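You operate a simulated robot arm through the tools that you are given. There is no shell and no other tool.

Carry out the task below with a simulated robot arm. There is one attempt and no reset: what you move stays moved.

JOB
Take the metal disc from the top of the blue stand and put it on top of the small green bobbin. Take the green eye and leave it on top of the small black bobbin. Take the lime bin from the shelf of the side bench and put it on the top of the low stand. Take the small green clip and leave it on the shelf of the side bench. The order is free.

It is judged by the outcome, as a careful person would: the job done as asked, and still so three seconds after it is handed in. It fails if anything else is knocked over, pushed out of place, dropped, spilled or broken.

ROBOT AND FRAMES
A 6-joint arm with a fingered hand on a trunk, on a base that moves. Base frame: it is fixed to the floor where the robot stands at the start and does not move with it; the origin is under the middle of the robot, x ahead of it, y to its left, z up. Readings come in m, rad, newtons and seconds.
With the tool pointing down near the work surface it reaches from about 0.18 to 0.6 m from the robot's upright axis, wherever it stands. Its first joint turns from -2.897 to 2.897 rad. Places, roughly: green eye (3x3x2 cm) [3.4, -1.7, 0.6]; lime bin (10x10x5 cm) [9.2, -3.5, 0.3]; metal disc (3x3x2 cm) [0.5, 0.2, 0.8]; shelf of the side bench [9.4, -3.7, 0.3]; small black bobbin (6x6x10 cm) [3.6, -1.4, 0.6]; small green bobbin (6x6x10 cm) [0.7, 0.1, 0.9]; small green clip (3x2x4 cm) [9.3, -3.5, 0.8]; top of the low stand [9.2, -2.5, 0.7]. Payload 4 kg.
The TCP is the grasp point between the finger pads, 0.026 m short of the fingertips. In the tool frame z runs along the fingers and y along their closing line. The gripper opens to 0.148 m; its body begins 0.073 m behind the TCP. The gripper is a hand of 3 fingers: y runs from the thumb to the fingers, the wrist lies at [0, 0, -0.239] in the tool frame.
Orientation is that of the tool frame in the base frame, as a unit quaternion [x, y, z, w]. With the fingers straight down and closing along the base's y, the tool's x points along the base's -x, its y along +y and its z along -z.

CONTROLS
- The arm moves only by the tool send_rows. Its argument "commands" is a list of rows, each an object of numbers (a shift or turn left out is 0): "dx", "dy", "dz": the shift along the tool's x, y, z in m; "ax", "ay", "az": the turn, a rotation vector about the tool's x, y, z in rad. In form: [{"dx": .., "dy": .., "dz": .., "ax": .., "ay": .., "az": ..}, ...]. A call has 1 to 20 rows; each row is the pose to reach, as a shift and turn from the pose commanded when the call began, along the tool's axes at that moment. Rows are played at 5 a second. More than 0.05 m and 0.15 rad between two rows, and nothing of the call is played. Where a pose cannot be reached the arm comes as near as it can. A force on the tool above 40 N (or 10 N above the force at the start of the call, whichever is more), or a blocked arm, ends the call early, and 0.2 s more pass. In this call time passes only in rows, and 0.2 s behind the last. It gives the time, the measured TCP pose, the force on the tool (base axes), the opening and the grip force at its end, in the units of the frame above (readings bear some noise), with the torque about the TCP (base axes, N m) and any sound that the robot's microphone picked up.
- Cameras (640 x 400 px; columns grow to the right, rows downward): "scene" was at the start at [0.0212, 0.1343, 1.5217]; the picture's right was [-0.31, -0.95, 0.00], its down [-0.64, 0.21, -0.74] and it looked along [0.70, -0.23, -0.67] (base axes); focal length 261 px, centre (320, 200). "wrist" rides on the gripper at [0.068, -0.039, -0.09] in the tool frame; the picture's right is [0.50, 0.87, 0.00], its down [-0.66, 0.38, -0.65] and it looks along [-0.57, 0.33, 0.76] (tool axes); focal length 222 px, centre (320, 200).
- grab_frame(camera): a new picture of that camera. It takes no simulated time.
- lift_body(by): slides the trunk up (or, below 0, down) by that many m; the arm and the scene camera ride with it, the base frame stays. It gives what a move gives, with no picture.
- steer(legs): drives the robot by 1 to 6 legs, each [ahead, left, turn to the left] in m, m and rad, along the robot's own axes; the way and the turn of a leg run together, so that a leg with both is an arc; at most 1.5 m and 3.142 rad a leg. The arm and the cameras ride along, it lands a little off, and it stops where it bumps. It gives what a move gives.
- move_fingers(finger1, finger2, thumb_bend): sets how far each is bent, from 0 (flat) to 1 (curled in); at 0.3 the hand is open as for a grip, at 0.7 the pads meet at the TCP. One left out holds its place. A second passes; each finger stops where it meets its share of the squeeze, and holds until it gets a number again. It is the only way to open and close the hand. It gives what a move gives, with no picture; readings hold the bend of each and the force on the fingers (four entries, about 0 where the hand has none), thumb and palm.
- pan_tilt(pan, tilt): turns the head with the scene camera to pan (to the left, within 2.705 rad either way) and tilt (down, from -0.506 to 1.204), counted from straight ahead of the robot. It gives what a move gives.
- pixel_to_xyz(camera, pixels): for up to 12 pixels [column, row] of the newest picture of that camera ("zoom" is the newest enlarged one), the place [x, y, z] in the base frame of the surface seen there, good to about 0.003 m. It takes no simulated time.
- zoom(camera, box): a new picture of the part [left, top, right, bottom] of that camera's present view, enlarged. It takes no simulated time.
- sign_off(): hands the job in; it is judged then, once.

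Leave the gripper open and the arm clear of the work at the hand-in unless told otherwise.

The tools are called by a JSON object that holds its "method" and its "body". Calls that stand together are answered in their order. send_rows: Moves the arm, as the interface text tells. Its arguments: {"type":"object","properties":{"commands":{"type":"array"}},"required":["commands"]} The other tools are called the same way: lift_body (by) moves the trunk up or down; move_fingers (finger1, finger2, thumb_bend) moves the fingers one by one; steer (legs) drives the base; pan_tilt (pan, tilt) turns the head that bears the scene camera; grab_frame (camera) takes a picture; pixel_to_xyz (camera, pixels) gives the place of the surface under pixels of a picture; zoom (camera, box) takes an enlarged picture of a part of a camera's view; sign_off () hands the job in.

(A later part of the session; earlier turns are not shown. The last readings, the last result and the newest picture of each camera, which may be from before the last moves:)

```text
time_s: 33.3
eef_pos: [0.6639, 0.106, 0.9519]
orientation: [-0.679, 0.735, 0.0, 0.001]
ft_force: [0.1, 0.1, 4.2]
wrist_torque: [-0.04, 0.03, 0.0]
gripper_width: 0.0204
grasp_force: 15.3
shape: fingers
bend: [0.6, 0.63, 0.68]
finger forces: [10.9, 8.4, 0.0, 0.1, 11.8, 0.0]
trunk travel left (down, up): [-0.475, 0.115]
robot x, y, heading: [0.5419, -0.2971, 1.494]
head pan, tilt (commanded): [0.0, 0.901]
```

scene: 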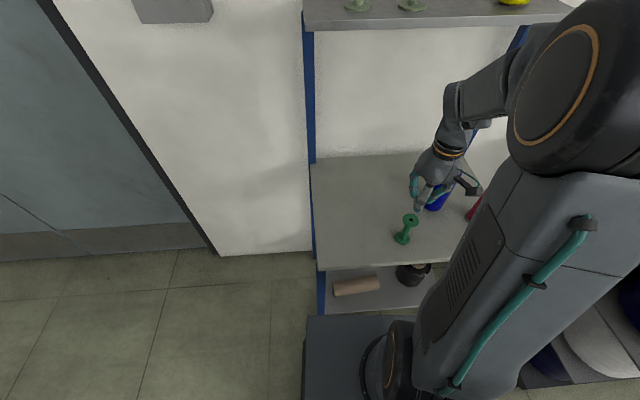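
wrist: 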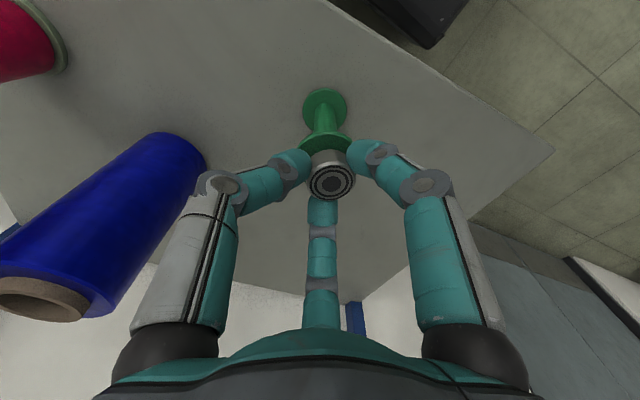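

There is a 4 N contact: the disc rests on the flange. I open each finger only a little, since opening lowers the tips, and check that the grip force drops.

{"method": "move_fingers", "body": {"finger1": 0.585, "finger2": 0.612, "thumb_bend": 0.655}}

{"method": "grab_frame", "body": {"camera": "wrist"}}

{"method": "zoom", "body": {"camera": "scene", "box": [380, 170, 450, 250]}}

```text
time_s: 34.3
eef_pos: [0.6642, 0.1075, 0.9518]
orientation: [-0.679, 0.734, 0.0, 0.0]
ft_force: [0.5, -0.3, -0.5]
wrist_torque: [-0.01, -0.03, -0.03]
gripper_width: 0.0251
grasp_force: 0.0
shape: fingers
bend: [0.58, 0.61, 0.65]
finger forces: [0.0, 0.0, 0.1, 0.1, 0.0, 0.1]
trunk travel left (down, up): [-0.475, 0.115]
robot x, y, heading: [0.5429, -0.3046, 1.498]
head pan, tilt (commanded): [0.0, 0.901]
```

```text
taken
```

wrist: 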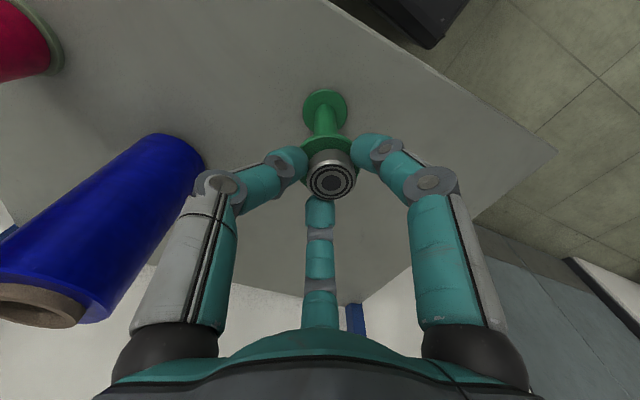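

```text
5.00 times, centred on (415, 210) of scene
```

zoom: 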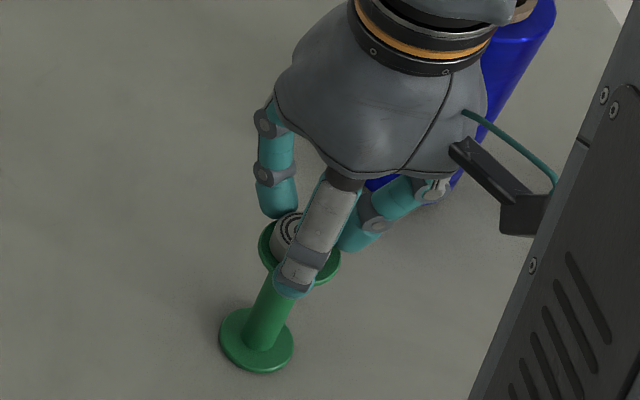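

The fingers are off the disc (0 N) and it stands on the flange. I raise 5 mm, open more, then rise clear.

{"method": "send_rows", "body": {"commands": [{"dz": -0.002}, {"dz": -0.005}, {"dz": -0.008}]}}

{"method": "move_fingers", "body": {"finger1": 0.5, "finger2": 0.52, "thumb_bend": 0.56}}

{"method": "send_rows", "body": {"commands": [{"dz": -0.01}, {"dz": -0.025}, {"dz": -0.045}, {"dz": -0.07}, {"dz": -0.1}, {"dz": -0.13}, {"dz": -0.16}]}}

{"method": "grab_frame", "body": {"camera": "wrist"}}

{"method": "zoom", "body": {"camera": "scene", "box": [380, 170, 450, 250]}}

```text
time_s: 35.1
eef_pos: [0.6635, 0.1068, 0.9611]
orientation: [-0.678, 0.735, -0.001, 0.0]
ft_force: [0.1, 0.0, -0.7]
wrist_torque: [0.01, 0.01, -0.03]
gripper_width: 0.0252
grasp_force: 0.0
shape: fingers
bend: [0.58, 0.61, 0.65]
finger forces: [0.0, 0.0, 0.0, 0.0, 0.0, 0.1]
trunk travel left (down, up): [-0.475, 0.115]
robot x, y, heading: [0.5421, -0.304, 1.493]
head pan, tilt (commanded): [0.0, 0.901]
```

```text
time_s: 36.1
eef_pos: [0.6645, 0.1068, 0.9592]
orientation: [-0.679, 0.734, 0.001, 0.001]
ft_force: [0.4, -0.4, 0.6]
wrist_torque: [0.01, 0.01, -0.01]
gripper_width: 0.0522
grasp_force: 0.1
shape: fingers
bend: [0.5, 0.52, 0.56]
finger forces: [0.0, 0.0, 0.0, 0.1, 0.1, 0.0]
trunk travel left (down, up): [-0.475, 0.115]
robot x, y, heading: [0.542, -0.2972, 1.488]
head pan, tilt (commanded): [0.0, 0.901]
```

```text
time_s: 37.7
eef_pos: [0.6619, 0.1077, 1.1204]
orientation: [-0.679, 0.734, 0.0, 0.0]
ft_force: [-0.5, 0.0, 0.0]
wrist_torque: [-0.02, 0.0, 0.0]
gripper_width: 0.0519
grasp_force: 0.1
shape: fingers
bend: [0.5, 0.52, 0.56]
finger forces: [0.1, 0.0, 0.0, 0.0, 0.0, 0.0]
trunk travel left (down, up): [-0.475, 0.115]
robot x, y, heading: [0.54, -0.2997, 1.497]
head pan, tilt (commanded): [0.0, 0.901]
```

```text
taken
```

wrist: 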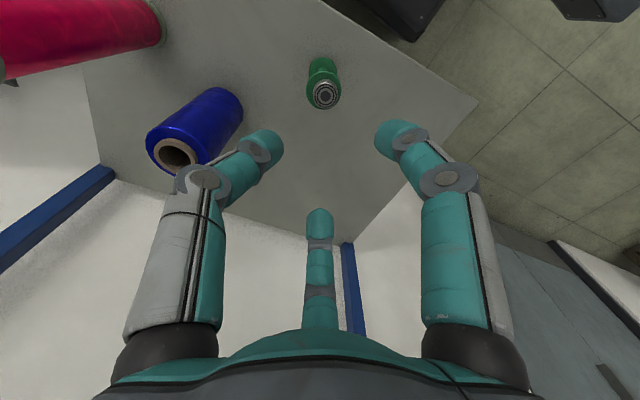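

```text
5.00 times, centred on (415, 210) of scene
```

zoom: 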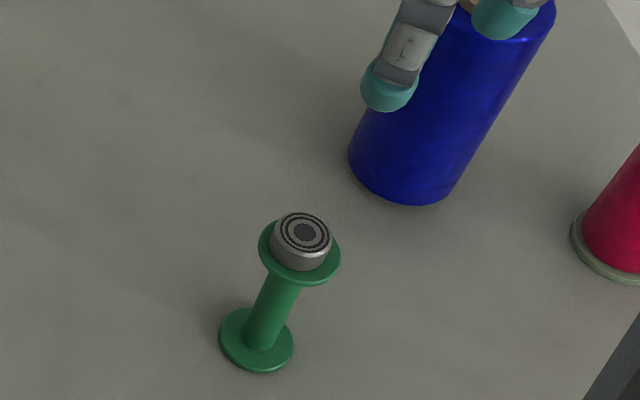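

The disc stands centred on the green bobbin. Now I back away from the stand by 0.35 m and look to the right to plan the drive to the green eye and black bobbin near (3.5, −1.5).

{"method": "steer", "body": {"legs": [[-0.35, 0, 0]]}}

{"method": "pan_tilt", "body": {"pan": -1.7, "tilt": 0.35}}

{"method": "grab_frame", "body": {"camera": "scene"}}

```text
time_s: 40.0
eef_pos: [0.6343, -0.2416, 1.1204]
orientation: [-0.68, 0.733, 0.0, -0.001]
ft_force: [-1.2, 0.4, -0.3]
wrist_torque: [-0.02, 0.01, 0.05]
gripper_width: 0.0523
grasp_force: 0.1
shape: fingers
bend: [0.5, 0.52, 0.56]
finger forces: [0.1, 0.0, 0.0, 0.0, 0.0, 0.0]
trunk travel left (down, up): [-0.475, 0.115]
robot x, y, heading: [0.5132, -0.6511, 1.496]
head pan, tilt (commanded): [0.0, 0.901]
```

```text
time_s: 41.7
eef_pos: [0.6356, -0.2422, 1.1203]
orientation: [-0.68, 0.733, 0.001, 0.0]
ft_force: [0.5, 0.4, 0.4]
wrist_torque: [-0.01, 0.01, 0.0]
gripper_width: 0.0521
grasp_force: 0.1
shape: fingers
bend: [0.5, 0.52, 0.56]
finger forces: [0.1, 0.1, 0.0, 0.1, 0.1, 0.1]
trunk travel left (down, up): [-0.475, 0.115]
robot x, y, heading: [0.5156, -0.6536, 1.49]
head pan, tilt (commanded): [-1.7, 0.351]
```

```text
taken
```

scene: 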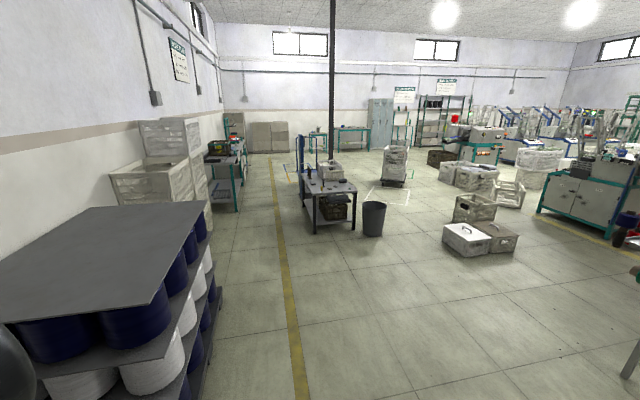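

I see a dark workbench around (327,195), a bin at (373,218) and crates at (480,240). I measure distances to find the table at (3.5, −1.5).

{"method": "pixel_to_xyz", "body": {"camera": "scene", "pixels": [[330, 190], [353, 188], [316, 228], [355, 228], [373, 235], [463, 254], [300, 150], [210, 350], [230, 205], [630, 350], [546, 215], [345, 182]]}}

{"method": "zoom", "body": {"camera": "scene", "box": [270, 120, 430, 250]}}

```text
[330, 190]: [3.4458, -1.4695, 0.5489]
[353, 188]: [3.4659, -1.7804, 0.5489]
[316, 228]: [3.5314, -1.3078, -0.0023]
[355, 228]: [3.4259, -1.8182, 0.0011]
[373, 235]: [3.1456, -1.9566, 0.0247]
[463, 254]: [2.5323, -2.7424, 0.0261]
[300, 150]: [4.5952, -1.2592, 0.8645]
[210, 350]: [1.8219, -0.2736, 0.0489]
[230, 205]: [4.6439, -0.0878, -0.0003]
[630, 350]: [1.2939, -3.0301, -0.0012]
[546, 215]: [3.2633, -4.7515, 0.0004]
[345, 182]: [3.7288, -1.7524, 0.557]
```

```text
3.08 times, centred on (350, 185) of scene
```

zoom: 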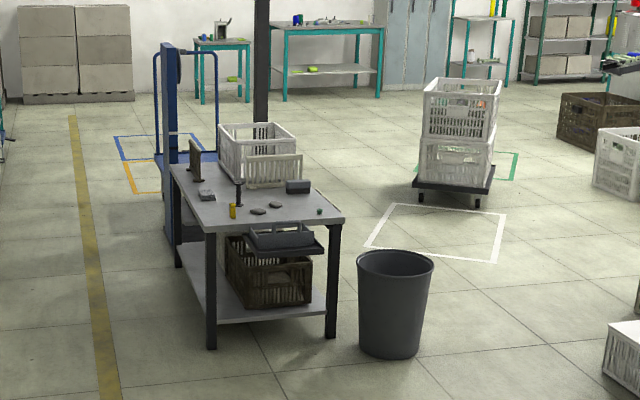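

The dark workbench's top is at z 0.549 with its front edge at x≈3.4, y −1.3…−1.82; a waste bin stands at (3.15, −1.96). I turn right to face +x, then drive diagonally to about (2.3, −1.4).

{"method": "steer", "body": {"legs": [[0, 0, -1.49], [0.9, -0.4, 0], [0.9, -0.38, 0]]}}

{"method": "pan_tilt", "body": {"pan": 0.0, "tilt": 0.5}}

{"method": "grab_frame", "body": {"camera": "scene"}}

```text
time_s: 55.1
eef_pos: [2.7342, -1.5073, 1.1189]
orientation: [-0.004, 1.0, 0.0, 0.0]
ft_force: [-0.7, 0.5, -0.7]
wrist_torque: [0.02, 0.01, 0.01]
gripper_width: 0.0522
grasp_force: 0.0
shape: fingers
bend: [0.5, 0.52, 0.56]
finger forces: [0.0, 0.1, 0.0, 0.1, 0.0, 0.0]
trunk travel left (down, up): [-0.475, 0.115]
robot x, y, heading: [2.3173, -1.4183, 0.004]
head pan, tilt (commanded): [-1.7, 0.351]
```

```text
time_s: 56.9
eef_pos: [2.7344, -1.5076, 1.1198]
orientation: [-0.003, 1.0, 0.0, 0.001]
ft_force: [0.4, 0.0, -1.1]
wrist_torque: [0.0, -0.03, 0.01]
gripper_width: 0.052
grasp_force: 0.0
shape: fingers
bend: [0.5, 0.52, 0.56]
finger forces: [0.0, 0.0, 0.0, 0.0, 0.1, 0.0]
trunk travel left (down, up): [-0.475, 0.115]
robot x, y, heading: [2.3141, -1.4229, 0.011]
head pan, tilt (commanded): [0.0, 0.499]
```

```text
taken
```

scene: 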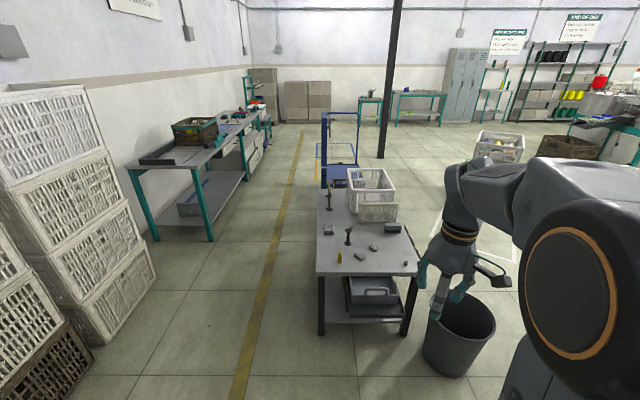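

Now the workbench is in view with small parts on it. I zoom in on its top to tell the green eye and black bobbin apart.

{"method": "zoom", "body": {"camera": "scene", "box": [305, 150, 435, 290]}}

{"method": "pixel_to_xyz", "body": {"camera": "scene", "pixels": [[318, 272], [416, 273], [405, 263], [348, 229], [349, 243], [339, 258], [460, 370], [321, 333], [375, 253], [360, 255], [329, 230], [393, 228]]}}

```text
2.86 times, centred on (370, 220) of scene
```

zoom: 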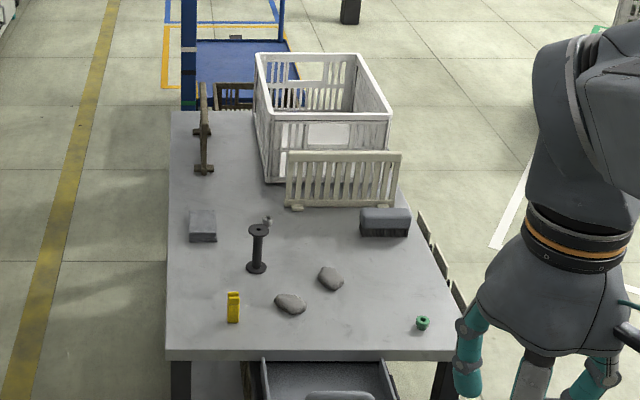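

```text
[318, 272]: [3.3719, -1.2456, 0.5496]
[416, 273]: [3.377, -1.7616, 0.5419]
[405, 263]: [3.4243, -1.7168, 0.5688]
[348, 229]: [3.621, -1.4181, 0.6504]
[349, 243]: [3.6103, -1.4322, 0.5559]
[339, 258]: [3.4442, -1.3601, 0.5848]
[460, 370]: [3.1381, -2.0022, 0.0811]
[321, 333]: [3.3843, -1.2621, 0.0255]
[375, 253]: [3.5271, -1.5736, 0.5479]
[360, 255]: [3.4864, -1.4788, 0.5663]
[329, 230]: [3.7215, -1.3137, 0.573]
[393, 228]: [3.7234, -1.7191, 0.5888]
```

The green eye is at about (3.424, −1.717), top z 0.569; the black bobbin at (3.615, −1.42), top z 0.650; the top's front edge is x 3.37. Before I come close I want to know how far my base reaches, so I look down at it.

{"method": "pan_tilt", "body": {"pan": 0.6, "tilt": 1.2}}

{"method": "grab_frame", "body": {"camera": "scene"}}

```text
time_s: 57.9
eef_pos: [2.7341, -1.5087, 1.1204]
orientation: [-0.004, 1.0, 0.0, 0.001]
ft_force: [-0.3, 0.8, 0.2]
wrist_torque: [-0.05, 0.01, 0.02]
gripper_width: 0.0523
grasp_force: 0.2
shape: fingers
bend: [0.5, 0.52, 0.56]
finger forces: [0.0, 0.0, 0.0, 0.0, 0.0, 0.1]
trunk travel left (down, up): [-0.475, 0.115]
robot x, y, heading: [2.3148, -1.4211, 0.007]
head pan, tilt (commanded): [0.6, 1.201]
```

```text
taken
```

scene: 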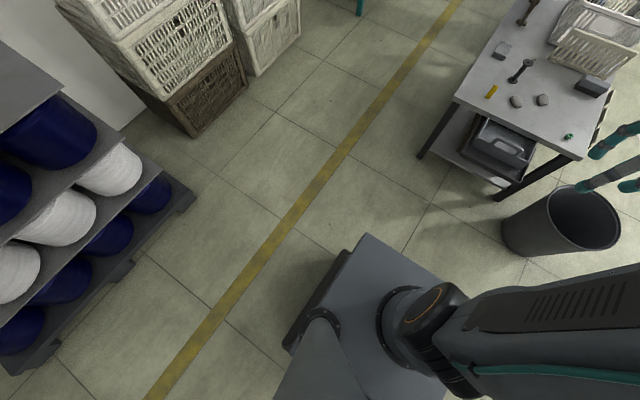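

The darker side to the left of my trunk plate, around (345,255)–(290,345), is the base. I measure along it.

{"method": "pixel_to_xyz", "body": {"camera": "scene", "pixels": [[345, 254], [335, 268], [310, 300], [287, 335], [285, 345], [345, 250], [366, 237], [320, 285], [345, 260], [440, 278]]}}

{"method": "zoom", "body": {"camera": "scene", "box": [270, 220, 430, 360]}}

```text
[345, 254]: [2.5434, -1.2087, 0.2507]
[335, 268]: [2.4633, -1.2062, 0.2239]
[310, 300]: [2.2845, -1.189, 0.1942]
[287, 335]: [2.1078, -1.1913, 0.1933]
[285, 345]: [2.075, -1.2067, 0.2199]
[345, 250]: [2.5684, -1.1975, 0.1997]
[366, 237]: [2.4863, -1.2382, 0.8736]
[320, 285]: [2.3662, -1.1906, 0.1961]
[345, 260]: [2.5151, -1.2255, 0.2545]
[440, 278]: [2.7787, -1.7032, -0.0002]
```

```text
2.86 times, centred on (350, 290) of scene
```

zoom: 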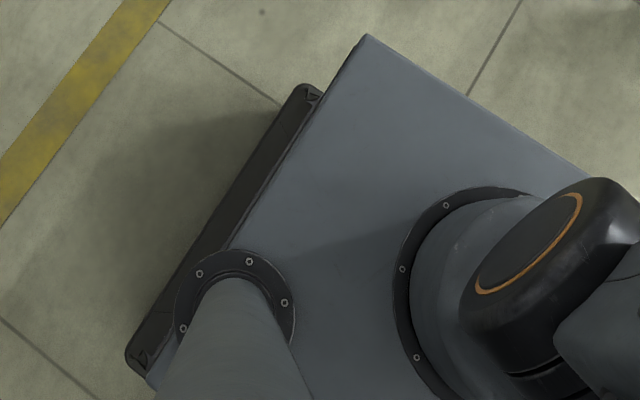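

My base reaches 0.255 m ahead and 0.23 m to the side. I'll stand at about (3.05, −1.50), leaving ~6 cm to the bench, which puts both targets within 0.57 m.

{"method": "steer", "body": {"legs": [[0.73, -0.08, -0.007]]}}

{"method": "pan_tilt", "body": {"pan": -0.2, "tilt": 0.85}}

{"method": "grab_frame", "body": {"camera": "scene"}}

{"method": "grab_frame", "body": {"camera": "wrist"}}

```text
time_s: 61.9
eef_pos: [3.4662, -1.5798, 1.1211]
orientation: [-0.003, 1.0, 0.0, 0.0]
ft_force: [0.1, 0.0, -0.1]
wrist_torque: [0.02, 0.03, 0.02]
gripper_width: 0.0523
grasp_force: 0.1
shape: fingers
bend: [0.5, 0.52, 0.56]
finger forces: [0.0, 0.1, 0.0, 0.1, 0.0, 0.0]
trunk travel left (down, up): [-0.475, 0.115]
robot x, y, heading: [3.0476, -1.4981, 0.011]
head pan, tilt (commanded): [0.6, 1.201]
```

```text
time_s: 63.0
eef_pos: [3.4677, -1.5811, 1.1208]
orientation: [-0.004, 1.0, 0.0, 0.0]
ft_force: [0.9, -0.7, 0.3]
wrist_torque: [0.0, 0.01, -0.01]
gripper_width: 0.052
grasp_force: 0.1
shape: fingers
bend: [0.5, 0.52, 0.56]
finger forces: [0.0, 0.0, 0.0, 0.0, 0.0, 0.0]
trunk travel left (down, up): [-0.475, 0.115]
robot x, y, heading: [3.0493, -1.4945, 0.007]
head pan, tilt (commanded): [-0.201, 0.85]
```

```text
taken
```

scene: 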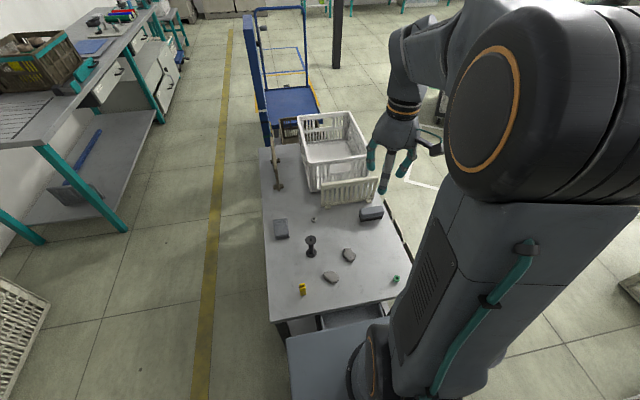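

```text
taken
```

wrist: 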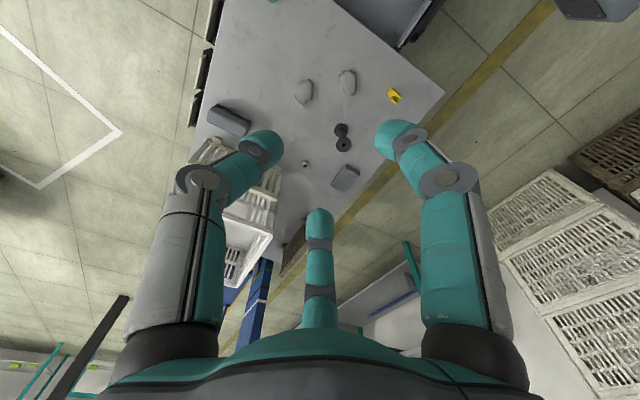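

I'm placed well. The hand is at z 1.12 above the bench's middle, with nothing tall below it. I lower the trunk by 0.25 m so the arm works at the same height relation as before.

{"method": "lift_body", "body": {"by": -0.25}}

{"method": "grab_frame", "body": {"camera": "scene"}}

{"method": "zoom", "body": {"camera": "scene", "box": [260, 210, 440, 330]}}

```text
time_s: 65.6
eef_pos: [3.5589, -1.5614, 0.8912]
orientation: [-0.022, 1.0, -0.013, 0.014]
ft_force: [1.2, 0.6, -1.3]
wrist_torque: [-0.04, 0.1, -0.01]
gripper_width: 0.052
grasp_force: 0.0
shape: fingers
bend: [0.5, 0.52, 0.56]
finger forces: [0.1, 0.0, 0.1, 0.0, 0.0, 0.0]
trunk travel left (down, up): [-0.247, 0.343]
robot x, y, heading: [3.0788, -1.5023, 0.041]
head pan, tilt (commanded): [-0.201, 0.85]
stopped: the arm was blocked; the commanded pose is now the measured one
```

```text
taken
```

scene: 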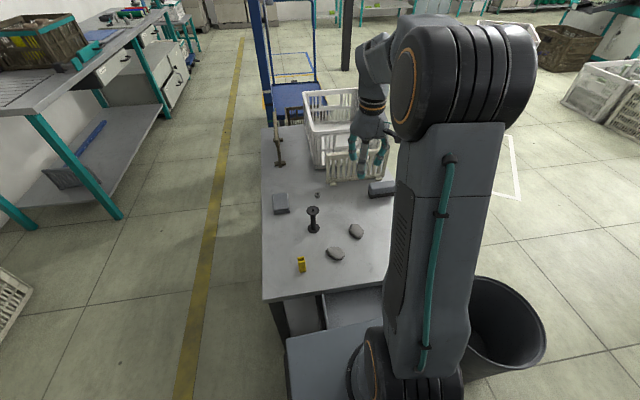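

```text
3.33 times, centred on (350, 270) of scene
```

zoom: 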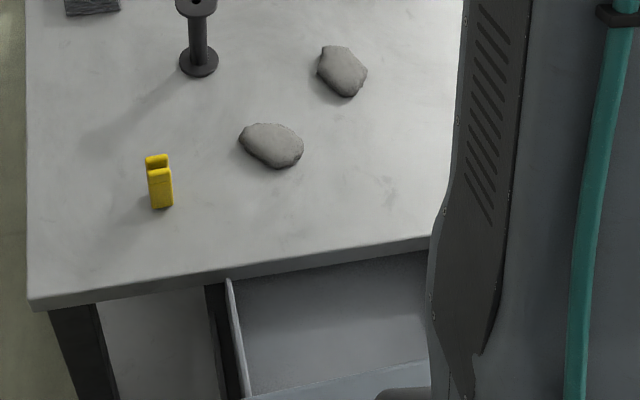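

The lift reports a block: it went down only 0.228 m, the robot shifted to (3.079, −1.502) with heading 0.041, and the hand moved forward. The force at the hand is near zero, so something else touched. I look closely before doing anything more.

{"method": "pixel_to_xyz", "body": {"camera": "scene", "pixels": [[287, 340], [300, 345], [350, 330], [340, 310], [263, 298], [380, 285], [303, 263], [312, 210], [470, 75], [400, 70], [365, 130], [340, 165]]}}

{"method": "grab_frame", "body": {"camera": "wrist"}}

{"method": "zoom", "body": {"camera": "scene", "box": [280, 60, 440, 210]}}

```text
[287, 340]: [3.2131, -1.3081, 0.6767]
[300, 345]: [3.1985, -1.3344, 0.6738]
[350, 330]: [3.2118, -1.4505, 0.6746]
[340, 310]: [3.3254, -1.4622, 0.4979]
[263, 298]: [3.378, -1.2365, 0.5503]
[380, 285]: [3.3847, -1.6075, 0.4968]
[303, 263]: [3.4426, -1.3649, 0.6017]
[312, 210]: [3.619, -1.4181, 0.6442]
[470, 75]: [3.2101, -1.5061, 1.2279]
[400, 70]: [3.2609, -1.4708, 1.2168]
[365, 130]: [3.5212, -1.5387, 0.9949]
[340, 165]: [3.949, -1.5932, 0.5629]
```

```text
taken
```

wrist: 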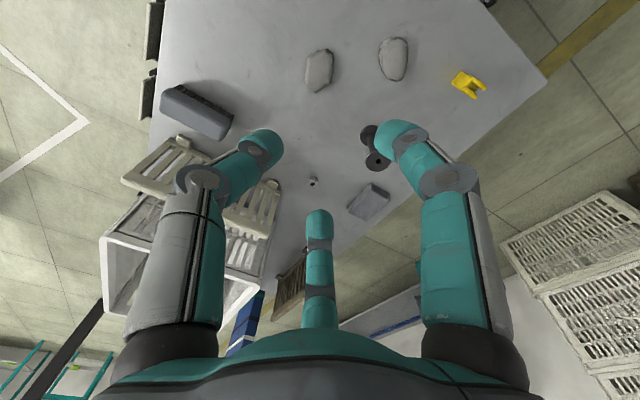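

```text
2.67 times, centred on (360, 135) of scene
```

zoom: 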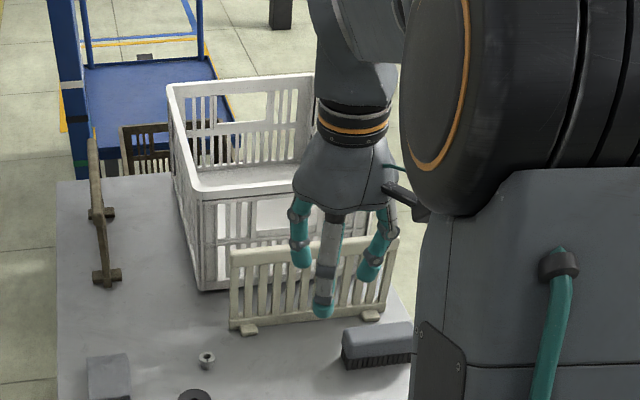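

The parts on the bench have not moved (yellow clip still at (3.443, −1.365), bobbin at (3.619, −1.418)). A tray juts out under the top to x≈3.325, z≈0.50. I look down at the base's front and the waste bin to find what was touched.

{"method": "pixel_to_xyz", "body": {"camera": "scene", "pixels": [[478, 285], [515, 290], [543, 340], [480, 340], [505, 360]]}}

{"method": "pan_tilt", "body": {"pan": 0.35, "tilt": 1.2}}

{"method": "grab_frame", "body": {"camera": "scene"}}

```text
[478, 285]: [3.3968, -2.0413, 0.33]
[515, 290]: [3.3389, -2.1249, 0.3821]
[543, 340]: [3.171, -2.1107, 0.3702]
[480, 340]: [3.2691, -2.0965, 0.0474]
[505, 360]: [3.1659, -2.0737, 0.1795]
```

```text
time_s: 66.6
eef_pos: [3.5432, -1.564, 0.8805]
orientation: [-0.021, 1.0, -0.007, -0.007]
ft_force: [0.6, -0.5, 0.8]
wrist_torque: [-0.02, -0.02, 0.01]
gripper_width: 0.0521
grasp_force: 0.1
shape: fingers
bend: [0.5, 0.52, 0.56]
finger forces: [0.0, 0.1, 0.0, 0.0, 0.0, 0.0]
trunk travel left (down, up): [-0.247, 0.343]
robot x, y, heading: [3.0819, -1.4994, 0.041]
head pan, tilt (commanded): [0.351, 1.201]
```

```text
taken
```

scene: 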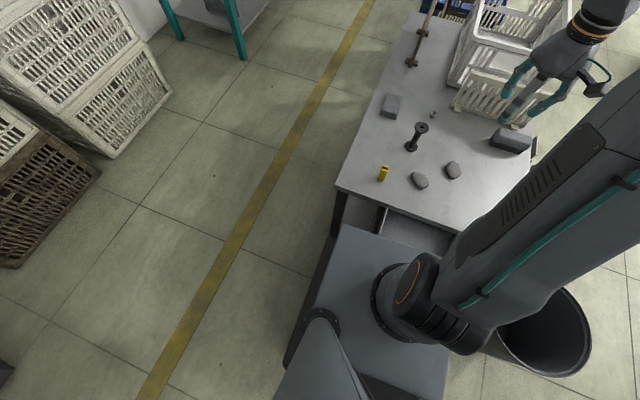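

The hand drifted slightly after the block (now 3.543, −1.564, 0.8805). I zoom in on the gap between my plate and the bench and measure it.

{"method": "zoom", "body": {"camera": "scene", "box": [300, 170, 500, 310]}}

{"method": "pixel_to_xyz", "body": {"camera": "scene", "pixels": [[343, 226], [445, 256], [385, 210], [450, 230], [388, 238], [336, 190], [375, 212], [440, 262], [560, 320], [420, 240], [320, 235], [500, 350]]}}

```text
2.86 times, centred on (400, 240) of scene
```

zoom: 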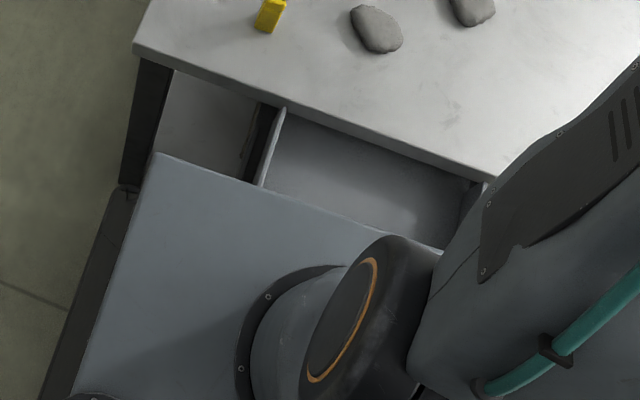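

```text
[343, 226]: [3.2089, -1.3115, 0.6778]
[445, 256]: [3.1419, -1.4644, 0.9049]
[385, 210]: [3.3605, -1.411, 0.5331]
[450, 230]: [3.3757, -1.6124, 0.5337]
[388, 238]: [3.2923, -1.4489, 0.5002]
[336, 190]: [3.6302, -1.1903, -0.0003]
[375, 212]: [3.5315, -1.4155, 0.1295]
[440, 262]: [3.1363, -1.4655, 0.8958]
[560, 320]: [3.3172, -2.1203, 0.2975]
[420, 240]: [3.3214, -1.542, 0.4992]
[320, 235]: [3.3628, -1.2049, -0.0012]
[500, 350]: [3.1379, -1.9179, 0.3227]
```

There is a grey surface at z≈0.50 jutting from under the bench to at least x 3.29 — a pulled-out drawer or tray under my trunk plate. The plate's underside probably came down onto it. I raise the trunk 0.1 m at once to take the load off.

{"method": "lift_body", "body": {"by": 0.1}}

{"method": "grab_frame", "body": {"camera": "scene"}}

```text
time_s: 66.9
eef_pos: [3.5895, -1.5611, 0.8452]
orientation: [-0.02, 0.999, -0.008, -0.037]
ft_force: [-1.5, -0.8, 0.8]
wrist_torque: [-0.03, -0.17, 0.0]
gripper_width: 0.0524
grasp_force: 0.0
shape: fingers
bend: [0.5, 0.52, 0.56]
finger forces: [0.1, 0.0, 0.0, 0.0, 0.0, 0.0]
trunk travel left (down, up): [-0.262, 0.328]
robot x, y, heading: [3.0763, -1.4981, 0.034]
head pan, tilt (commanded): [0.351, 1.201]
stopped: the arm was blocked; the commanded pose is now the measured one
```

```text
taken
```

scene: 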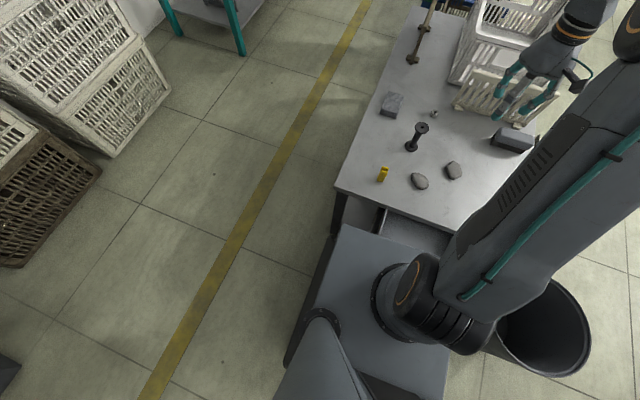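

It rose only 0.015 m and reports blocked again, and the hand has sunk to z 0.845 and tilted 0.07 rad. The camera view itself is unchanged, so the arm moved against the trunk. I send an empty row to see whether the arm now holds still.

{"method": "send_rows", "body": {"commands": [{"dz": 0.0}]}}

{"method": "zoom", "body": {"camera": "scene", "box": [300, 170, 500, 310]}}

{"method": "grab_frame", "body": {"camera": "wrist"}}

```text
time_s: 67.3
eef_pos: [3.5775, -1.5637, 0.8593]
orientation: [-0.02, 0.999, -0.007, -0.029]
ft_force: [-1.3, 0.0, 0.4]
wrist_torque: [0.01, -0.03, 0.01]
gripper_width: 0.0519
grasp_force: 0.1
shape: fingers
bend: [0.5, 0.52, 0.56]
finger forces: [0.0, 0.0, 0.1, 0.1, 0.0, 0.0]
trunk travel left (down, up): [-0.262, 0.328]
robot x, y, heading: [3.0763, -1.4994, 0.042]
head pan, tilt (commanded): [0.351, 1.201]
```

```text
2.86 times, centred on (400, 240) of scene
```

zoom: 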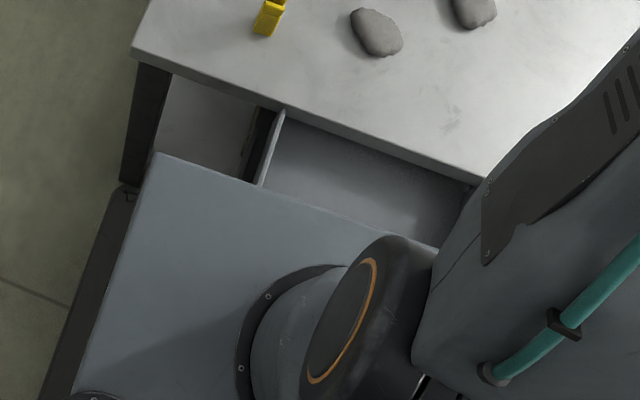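

```text
taken
```

wrist: 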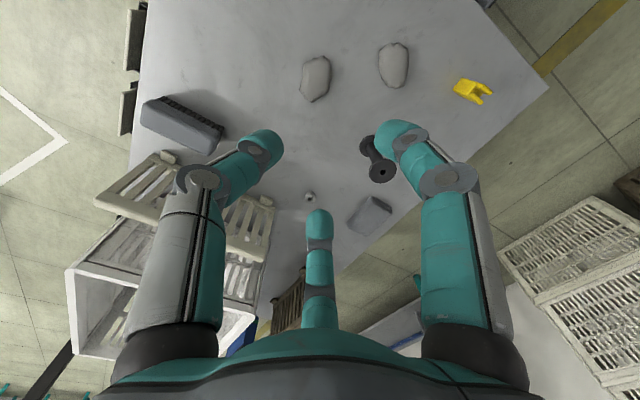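

The arm has settled a bit at z 0.859. I measure several points of my plate and base now, to see whether the robot itself is tilted or lifted.

{"method": "grab_frame", "body": {"camera": "scene"}}

{"method": "pixel_to_xyz", "body": {"camera": "scene", "pixels": [[345, 230], [320, 280], [380, 245], [350, 270], [415, 385], [300, 310], [325, 270], [310, 300], [290, 350], [250, 250], [340, 205], [350, 196]]}}

```text
taken
```

scene: 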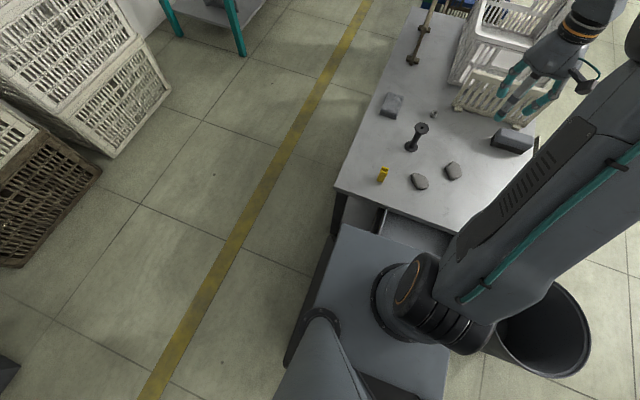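

```text
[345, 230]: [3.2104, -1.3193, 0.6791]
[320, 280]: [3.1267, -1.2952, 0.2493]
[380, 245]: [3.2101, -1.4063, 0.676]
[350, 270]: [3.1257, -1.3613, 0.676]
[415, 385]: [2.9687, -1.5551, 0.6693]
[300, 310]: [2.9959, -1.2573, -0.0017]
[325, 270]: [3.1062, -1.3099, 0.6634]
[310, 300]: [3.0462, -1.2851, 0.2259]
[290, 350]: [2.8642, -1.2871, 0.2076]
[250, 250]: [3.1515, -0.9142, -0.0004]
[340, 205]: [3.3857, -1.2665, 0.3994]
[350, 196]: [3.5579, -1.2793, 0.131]
```

My plate slopes: z 0.679 at its front against 0.669 at its rear, so the robot is pitched nose-up by 0.04 rad — the plate is resting on the jutting drawer and holding the front up. I raise the trunk in small steps to let it settle back level.

{"method": "lift_body", "body": {"by": 0.02}}

{"method": "send_rows", "body": {"commands": [{"dz": 0.0}]}}

{"method": "grab_frame", "body": {"camera": "scene"}}

{"method": "pixel_to_xyz", "body": {"camera": "scene", "pixels": [[345, 230], [380, 245], [350, 270], [415, 385], [388, 238], [420, 240]]}}

```text
time_s: 68.0
eef_pos: [3.5909, -1.5621, 0.8658]
orientation: [-0.02, 0.999, -0.007, -0.032]
ft_force: [-0.8, 0.1, -0.4]
wrist_torque: [0.02, -0.03, -0.01]
gripper_width: 0.0524
grasp_force: 0.0
shape: fingers
bend: [0.5, 0.52, 0.56]
finger forces: [0.0, 0.0, 0.0, 0.0, 0.0, 0.0]
trunk travel left (down, up): [-0.282, 0.308]
robot x, y, heading: [3.0835, -1.4977, 0.045]
head pan, tilt (commanded): [0.351, 1.201]
```

```text
time_s: 68.4
eef_pos: [3.5902, -1.5624, 0.8658]
orientation: [-0.022, 0.999, -0.007, -0.033]
ft_force: [0.1, 0.0, -0.4]
wrist_torque: [0.02, 0.02, 0.01]
gripper_width: 0.0524
grasp_force: 0.1
shape: fingers
bend: [0.5, 0.52, 0.56]
finger forces: [0.0, 0.0, 0.0, 0.0, 0.0, 0.0]
trunk travel left (down, up): [-0.282, 0.308]
robot x, y, heading: [3.0838, -1.5005, 0.038]
head pan, tilt (commanded): [0.351, 1.201]
```

```text
taken
```

scene: 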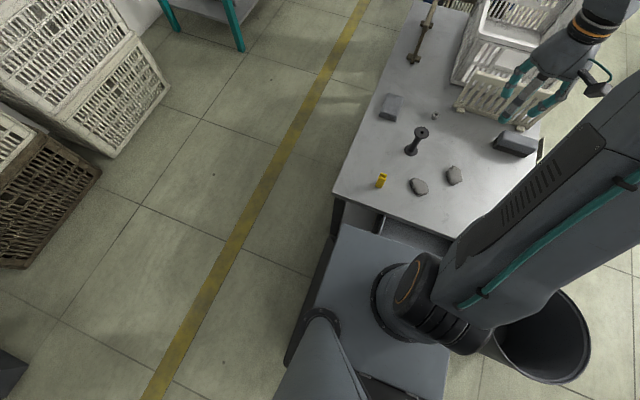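

```text
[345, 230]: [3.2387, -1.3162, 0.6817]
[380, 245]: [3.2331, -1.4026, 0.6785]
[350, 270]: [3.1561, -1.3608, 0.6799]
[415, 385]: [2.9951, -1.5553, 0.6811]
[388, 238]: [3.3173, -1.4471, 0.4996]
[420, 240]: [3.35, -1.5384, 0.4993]
```

The plate is level again (0.682 front, 0.681 rear), so the robot stands flat. I raise the trunk another 0.12 m, then back off 0.4 m to look at the drawer and check that nothing was shifted.

{"method": "lift_body", "body": {"by": 0.12}}

{"method": "steer", "body": {"legs": [[-0.4, 0, -0.04]]}}

{"method": "pan_tilt", "body": {"pan": 0.0, "tilt": 0.8}}

{"method": "grab_frame", "body": {"camera": "scene"}}

```text
time_s: 69.9
eef_pos: [3.5938, -1.5634, 0.9823]
orientation: [-0.021, 0.999, -0.006, -0.036]
ft_force: [-0.4, 0.3, -0.9]
wrist_torque: [-0.02, 0.03, 0.02]
gripper_width: 0.0523
grasp_force: 0.0
shape: fingers
bend: [0.5, 0.52, 0.56]
finger forces: [0.0, 0.1, 0.0, 0.0, 0.1, 0.0]
trunk travel left (down, up): [-0.402, 0.188]
robot x, y, heading: [3.0829, -1.497, 0.047]
head pan, tilt (commanded): [0.351, 1.201]
```

```text
time_s: 72.4
eef_pos: [3.1895, -1.5921, 0.9819]
orientation: [-0.002, 0.999, -0.006, -0.036]
ft_force: [0.0, 0.3, 0.0]
wrist_torque: [-0.05, -0.03, -0.03]
gripper_width: 0.0524
grasp_force: 0.1
shape: fingers
bend: [0.5, 0.52, 0.56]
finger forces: [0.0, 0.0, 0.0, 0.0, 0.0, 0.0]
trunk travel left (down, up): [-0.402, 0.188]
robot x, y, heading: [2.6836, -1.507, 0.003]
head pan, tilt (commanded): [0.351, 1.201]
```

```text
time_s: 73.2
eef_pos: [3.1894, -1.5908, 0.983]
orientation: [-0.002, 0.999, -0.006, -0.037]
ft_force: [-0.5, 0.2, 0.1]
wrist_torque: [-0.01, -0.01, 0.05]
gripper_width: 0.0523
grasp_force: 0.0
shape: fingers
bend: [0.5, 0.52, 0.56]
finger forces: [0.0, 0.0, 0.0, 0.0, 0.0, 0.1]
trunk travel left (down, up): [-0.402, 0.188]
robot x, y, heading: [2.6811, -1.5145, 0.002]
head pan, tilt (commanded): [0.0, 0.799]
```

```text
taken
```

scene: 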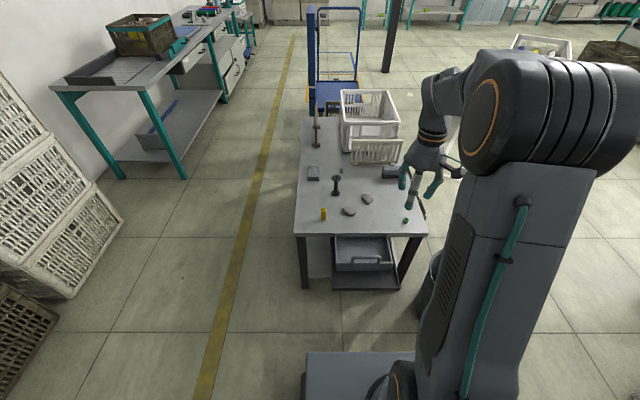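

I can see the bench with its open drawer at (365,255). I zoom in on it and measure its front.

{"method": "zoom", "body": {"camera": "scene", "box": [280, 180, 440, 300]}}

{"method": "pixel_to_xyz", "body": {"camera": "scene", "pixels": [[297, 233], [426, 233], [338, 271], [391, 268], [366, 262], [360, 245], [333, 240], [394, 240], [335, 289], [405, 220], [337, 180], [323, 213]]}}

```text
3.33 times, centred on (360, 240) of scene
```

zoom: 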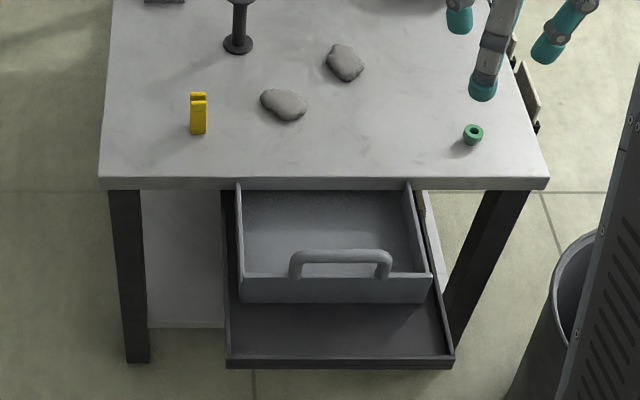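

```text
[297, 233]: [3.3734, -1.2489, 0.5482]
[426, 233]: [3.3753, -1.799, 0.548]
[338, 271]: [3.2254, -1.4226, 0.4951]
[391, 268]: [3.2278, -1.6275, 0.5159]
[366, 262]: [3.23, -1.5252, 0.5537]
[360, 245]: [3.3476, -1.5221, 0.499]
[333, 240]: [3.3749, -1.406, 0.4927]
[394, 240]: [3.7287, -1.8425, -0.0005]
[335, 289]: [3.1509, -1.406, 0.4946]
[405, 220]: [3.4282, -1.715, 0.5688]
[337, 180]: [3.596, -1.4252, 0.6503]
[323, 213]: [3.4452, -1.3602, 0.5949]
```

The tray slides out to x 3.15 and holds a tote whose handle tops at z≈0.555 near x 3.23; my plate's underside came down on that handle. The tote still sits square and centred in its tray, and all bench parts are in place. I'll keep the trunk high near the bench. Now I straighten the hand (turn ax −0.012, ay −0.074) before going in again.

{"method": "send_rows", "body": {"commands": [{"ax": -0.006, "ay": -0.037, "az": 0.002}, {"ax": -0.012, "ay": -0.074, "az": 0.004}]}}

{"method": "steer", "body": {"legs": [[0.36, 0.01, 0]]}}

{"method": "pan_tilt", "body": {"pan": -0.25, "tilt": 0.9}}

{"method": "grab_frame", "body": {"camera": "scene"}}

{"method": "grab_frame", "body": {"camera": "wrist"}}

```text
time_s: 73.8
eef_pos: [3.1895, -1.591, 0.9833]
orientation: [0.0, 1.0, 0.0, 0.001]
ft_force: [-0.4, 0.1, 0.3]
wrist_torque: [0.02, -0.01, 0.01]
gripper_width: 0.0524
grasp_force: 0.2
shape: fingers
bend: [0.5, 0.52, 0.56]
finger forces: [0.0, 0.0, 0.0, 0.0, 0.0, 0.1]
trunk travel left (down, up): [-0.402, 0.188]
robot x, y, heading: [2.6778, -1.508, 0.003]
head pan, tilt (commanded): [0.0, 0.799]
```

```text
time_s: 76.2
eef_pos: [3.5492, -1.5796, 0.9824]
orientation: [0.0, 1.0, 0.0, 0.0]
ft_force: [0.1, -0.4, 0.3]
wrist_torque: [-0.02, 0.03, 0.02]
gripper_width: 0.0524
grasp_force: 0.1
shape: fingers
bend: [0.5, 0.52, 0.56]
finger forces: [0.0, 0.1, 0.1, 0.1, 0.0, 0.0]
trunk travel left (down, up): [-0.402, 0.188]
robot x, y, heading: [3.0402, -1.4974, 0.007]
head pan, tilt (commanded): [0.0, 0.799]
```

```text
time_s: 76.9
eef_pos: [3.5483, -1.58, 0.9828]
orientation: [-0.001, 1.0, 0.0, 0.0]
ft_force: [0.4, 0.4, -0.1]
wrist_torque: [0.0, -0.01, -0.02]
gripper_width: 0.0522
grasp_force: 0.2
shape: fingers
bend: [0.5, 0.52, 0.56]
finger forces: [0.0, 0.0, 0.0, 0.0, 0.0, 0.0]
trunk travel left (down, up): [-0.402, 0.188]
robot x, y, heading: [3.037, -1.4983, 0.007]
head pan, tilt (commanded): [-0.25, 0.901]
```

```text
taken
```

scene: 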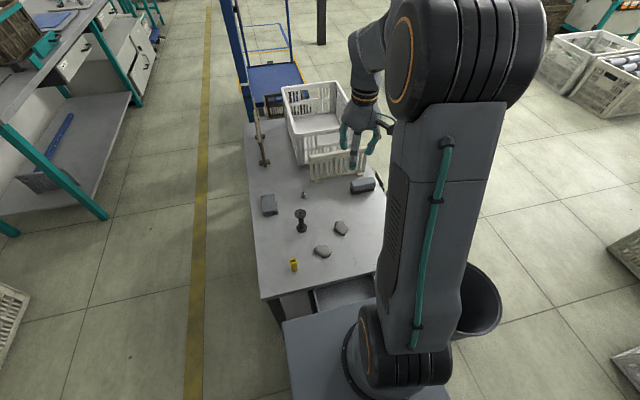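

```text
taken
```

wrist: 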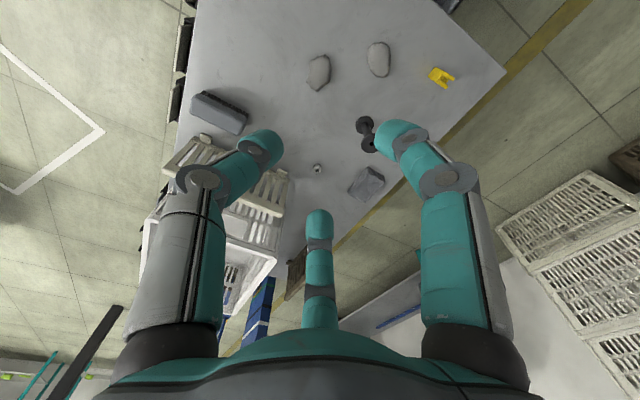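

The eye is hidden behind the arm from the head, so I move the hand over it: tool dx +0.121, dy −0.136, then down 0.2 m, with all fingers at an even 0.48.

{"method": "move_fingers", "body": {"finger1": 0.48, "finger2": 0.48, "thumb_bend": 0.48}}

{"method": "send_rows", "body": {"commands": [{"dx": 0.025, "dy": -0.028}, {"dx": 0.05, "dy": -0.056}, {"dx": 0.075, "dy": -0.084}, {"dx": 0.1, "dy": -0.112}, {"dx": 0.121, "dy": -0.136}, {"dx": 0.121, "dy": -0.136, "dz": 0.03}, {"dx": 0.121, "dy": -0.136, "dz": 0.07}, {"dx": 0.121, "dy": -0.136, "dz": 0.11}, {"dx": 0.121, "dy": -0.136, "dz": 0.15}, {"dx": 0.121, "dy": -0.136, "dz": 0.18}, {"dx": 0.121, "dy": -0.136, "dz": 0.2}]}}

{"method": "grab_frame", "body": {"camera": "wrist"}}

{"method": "grab_frame", "body": {"camera": "scene"}}

```text
time_s: 77.9
eef_pos: [3.5482, -1.5795, 0.982]
orientation: [-0.002, 1.0, 0.0, 0.0]
ft_force: [-0.6, 0.1, 0.2]
wrist_torque: [0.02, 0.0, 0.02]
gripper_width: 0.0683
grasp_force: 0.1
shape: fingers
bend: [0.48, 0.48, 0.48]
finger forces: [0.0, 0.0, 0.0, 0.0, 0.0, 0.1]
trunk travel left (down, up): [-0.402, 0.188]
robot x, y, heading: [3.0378, -1.4972, 0.006]
head pan, tilt (commanded): [-0.25, 0.901]
```

```text
time_s: 80.3
eef_pos: [3.4287, -1.718, 0.7833]
orientation: [-0.001, 1.0, 0.0, 0.0]
ft_force: [0.0, -0.1, 0.0]
wrist_torque: [0.0, 0.02, -0.01]
gripper_width: 0.0685
grasp_force: 0.0
shape: fingers
bend: [0.48, 0.48, 0.48]
finger forces: [0.1, 0.0, 0.0, 0.1, 0.1, 0.1]
trunk travel left (down, up): [-0.402, 0.188]
robot x, y, heading: [3.0422, -1.4972, 0.007]
head pan, tilt (commanded): [-0.25, 0.901]
```

```text
taken
```

wrist: 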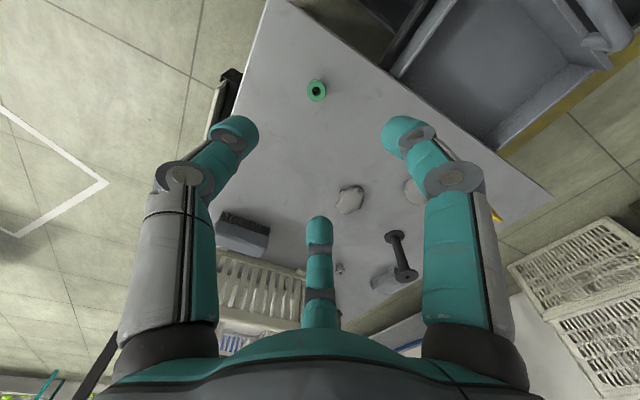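

```text
taken
```

scene: 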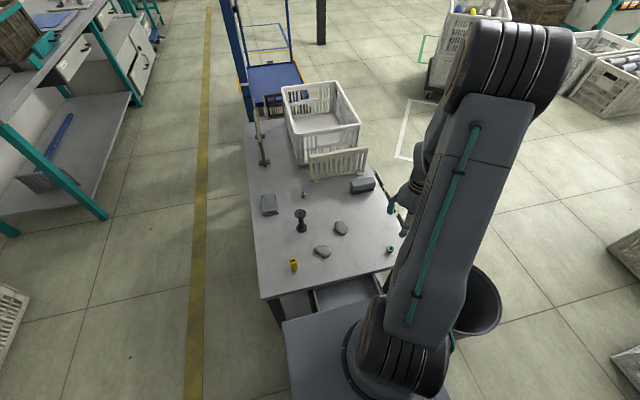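

The green eye shows at wrist pixel (317,91). I zoom in and measure its rim and hole.

{"method": "zoom", "body": {"camera": "wrist", "box": [277, 66, 357, 116]}}

{"method": "zoom", "body": {"camera": "scene", "box": [360, 225, 420, 275]}}

{"method": "pixel_to_xyz", "body": {"camera": "wrist", "pixels": [[309, 90], [325, 90], [317, 82], [317, 99], [317, 91], [300, 90], [340, 95], [312, 95], [322, 86]]}}

```text
8.00 times, centred on (317, 91) of wrist
```

zoom: 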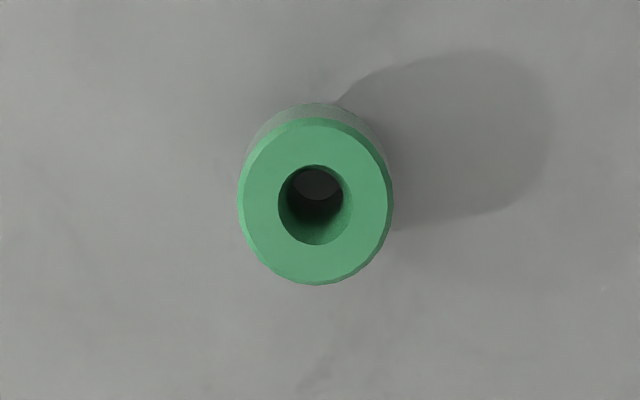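

```text
8.00 times, centred on (390, 250) of scene
```

zoom: 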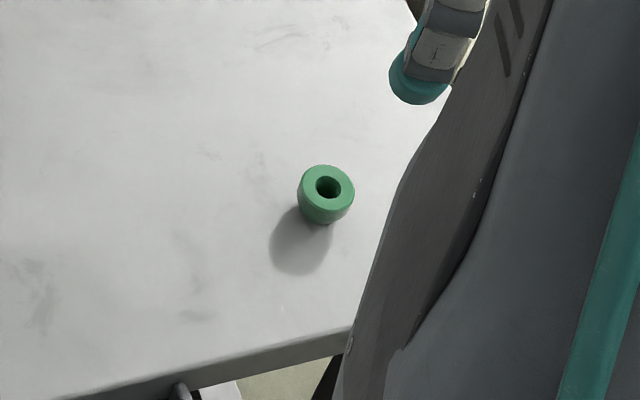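

```text
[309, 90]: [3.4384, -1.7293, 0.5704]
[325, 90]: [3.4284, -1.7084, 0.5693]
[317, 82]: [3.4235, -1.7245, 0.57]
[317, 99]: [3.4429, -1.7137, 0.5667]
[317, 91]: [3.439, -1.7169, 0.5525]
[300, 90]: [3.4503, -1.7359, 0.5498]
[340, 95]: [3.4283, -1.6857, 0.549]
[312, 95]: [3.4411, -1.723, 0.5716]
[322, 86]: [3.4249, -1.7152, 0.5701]
```

The eye is a ring about 2.3–2.5 cm wide, z 0.549–0.570, with a centre of (3.433, −1.719) by the wrist view. I cross-check it with the scene zoom.

{"method": "pixel_to_xyz", "body": {"camera": "zoom", "pixels": [[303, 188], [351, 188], [327, 168], [327, 206], [310, 175], [345, 200], [327, 187], [330, 222]]}}

```text
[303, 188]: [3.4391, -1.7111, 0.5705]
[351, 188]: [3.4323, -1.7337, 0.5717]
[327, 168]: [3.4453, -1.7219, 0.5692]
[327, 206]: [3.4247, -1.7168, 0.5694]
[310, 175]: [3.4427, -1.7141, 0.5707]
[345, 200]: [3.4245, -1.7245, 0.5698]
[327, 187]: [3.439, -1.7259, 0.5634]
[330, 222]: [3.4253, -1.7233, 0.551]
```

Both views agree: centre about (3.4345, −1.720), top z 0.570. I shift 6 mm and go down 0.19 m to TCP z≈0.593, with the tips still about 1 cm above the bench.

{"method": "send_rows", "body": {"commands": [{"dx": -0.006, "dy": -0.002, "dz": 0.03}, {"dx": -0.006, "dy": -0.002, "dz": 0.065}, {"dx": -0.006, "dy": -0.002, "dz": 0.1}, {"dx": -0.006, "dy": -0.002, "dz": 0.13}, {"dx": -0.006, "dy": -0.002, "dz": 0.155}, {"dx": -0.006, "dy": -0.002, "dz": 0.175}, {"dx": -0.006, "dy": -0.002, "dz": 0.19}]}}

{"method": "grab_frame", "body": {"camera": "wrist"}}

{"method": "zoom", "body": {"camera": "scene", "box": [350, 215, 430, 275]}}

```text
time_s: 81.9
eef_pos: [3.4355, -1.7183, 0.5926]
orientation: [-0.001, 1.0, -0.001, 0.001]
ft_force: [-0.3, -1.0, 0.6]
wrist_torque: [0.01, 0.0, 0.0]
gripper_width: 0.0685
grasp_force: 0.1
shape: fingers
bend: [0.48, 0.48, 0.48]
finger forces: [0.0, 0.0, 0.1, 0.0, 0.1, 0.0]
trunk travel left (down, up): [-0.402, 0.188]
robot x, y, heading: [3.0379, -1.4981, 0.003]
head pan, tilt (commanded): [-0.25, 0.901]
```

```text
taken
```

wrist: 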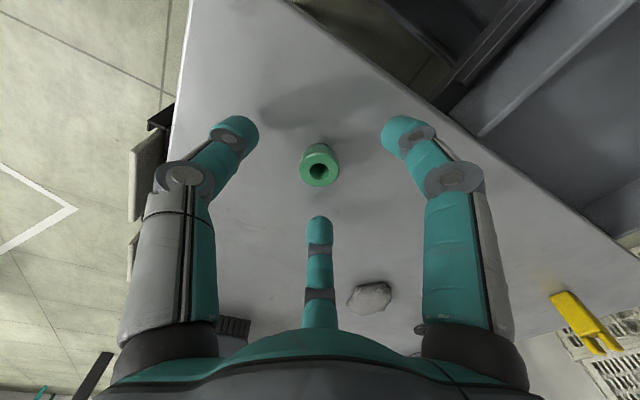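

```text
6.67 times, centred on (390, 245) of scene
```

zoom: 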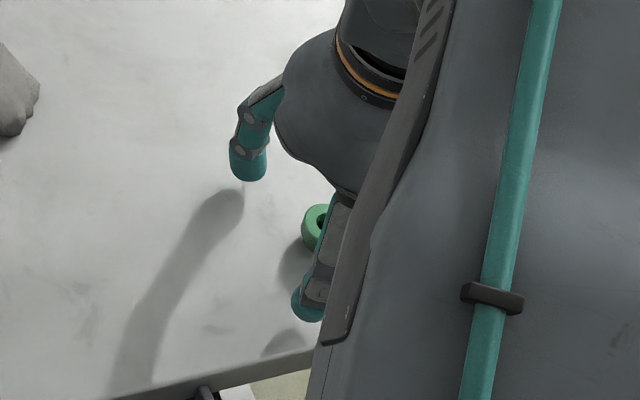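

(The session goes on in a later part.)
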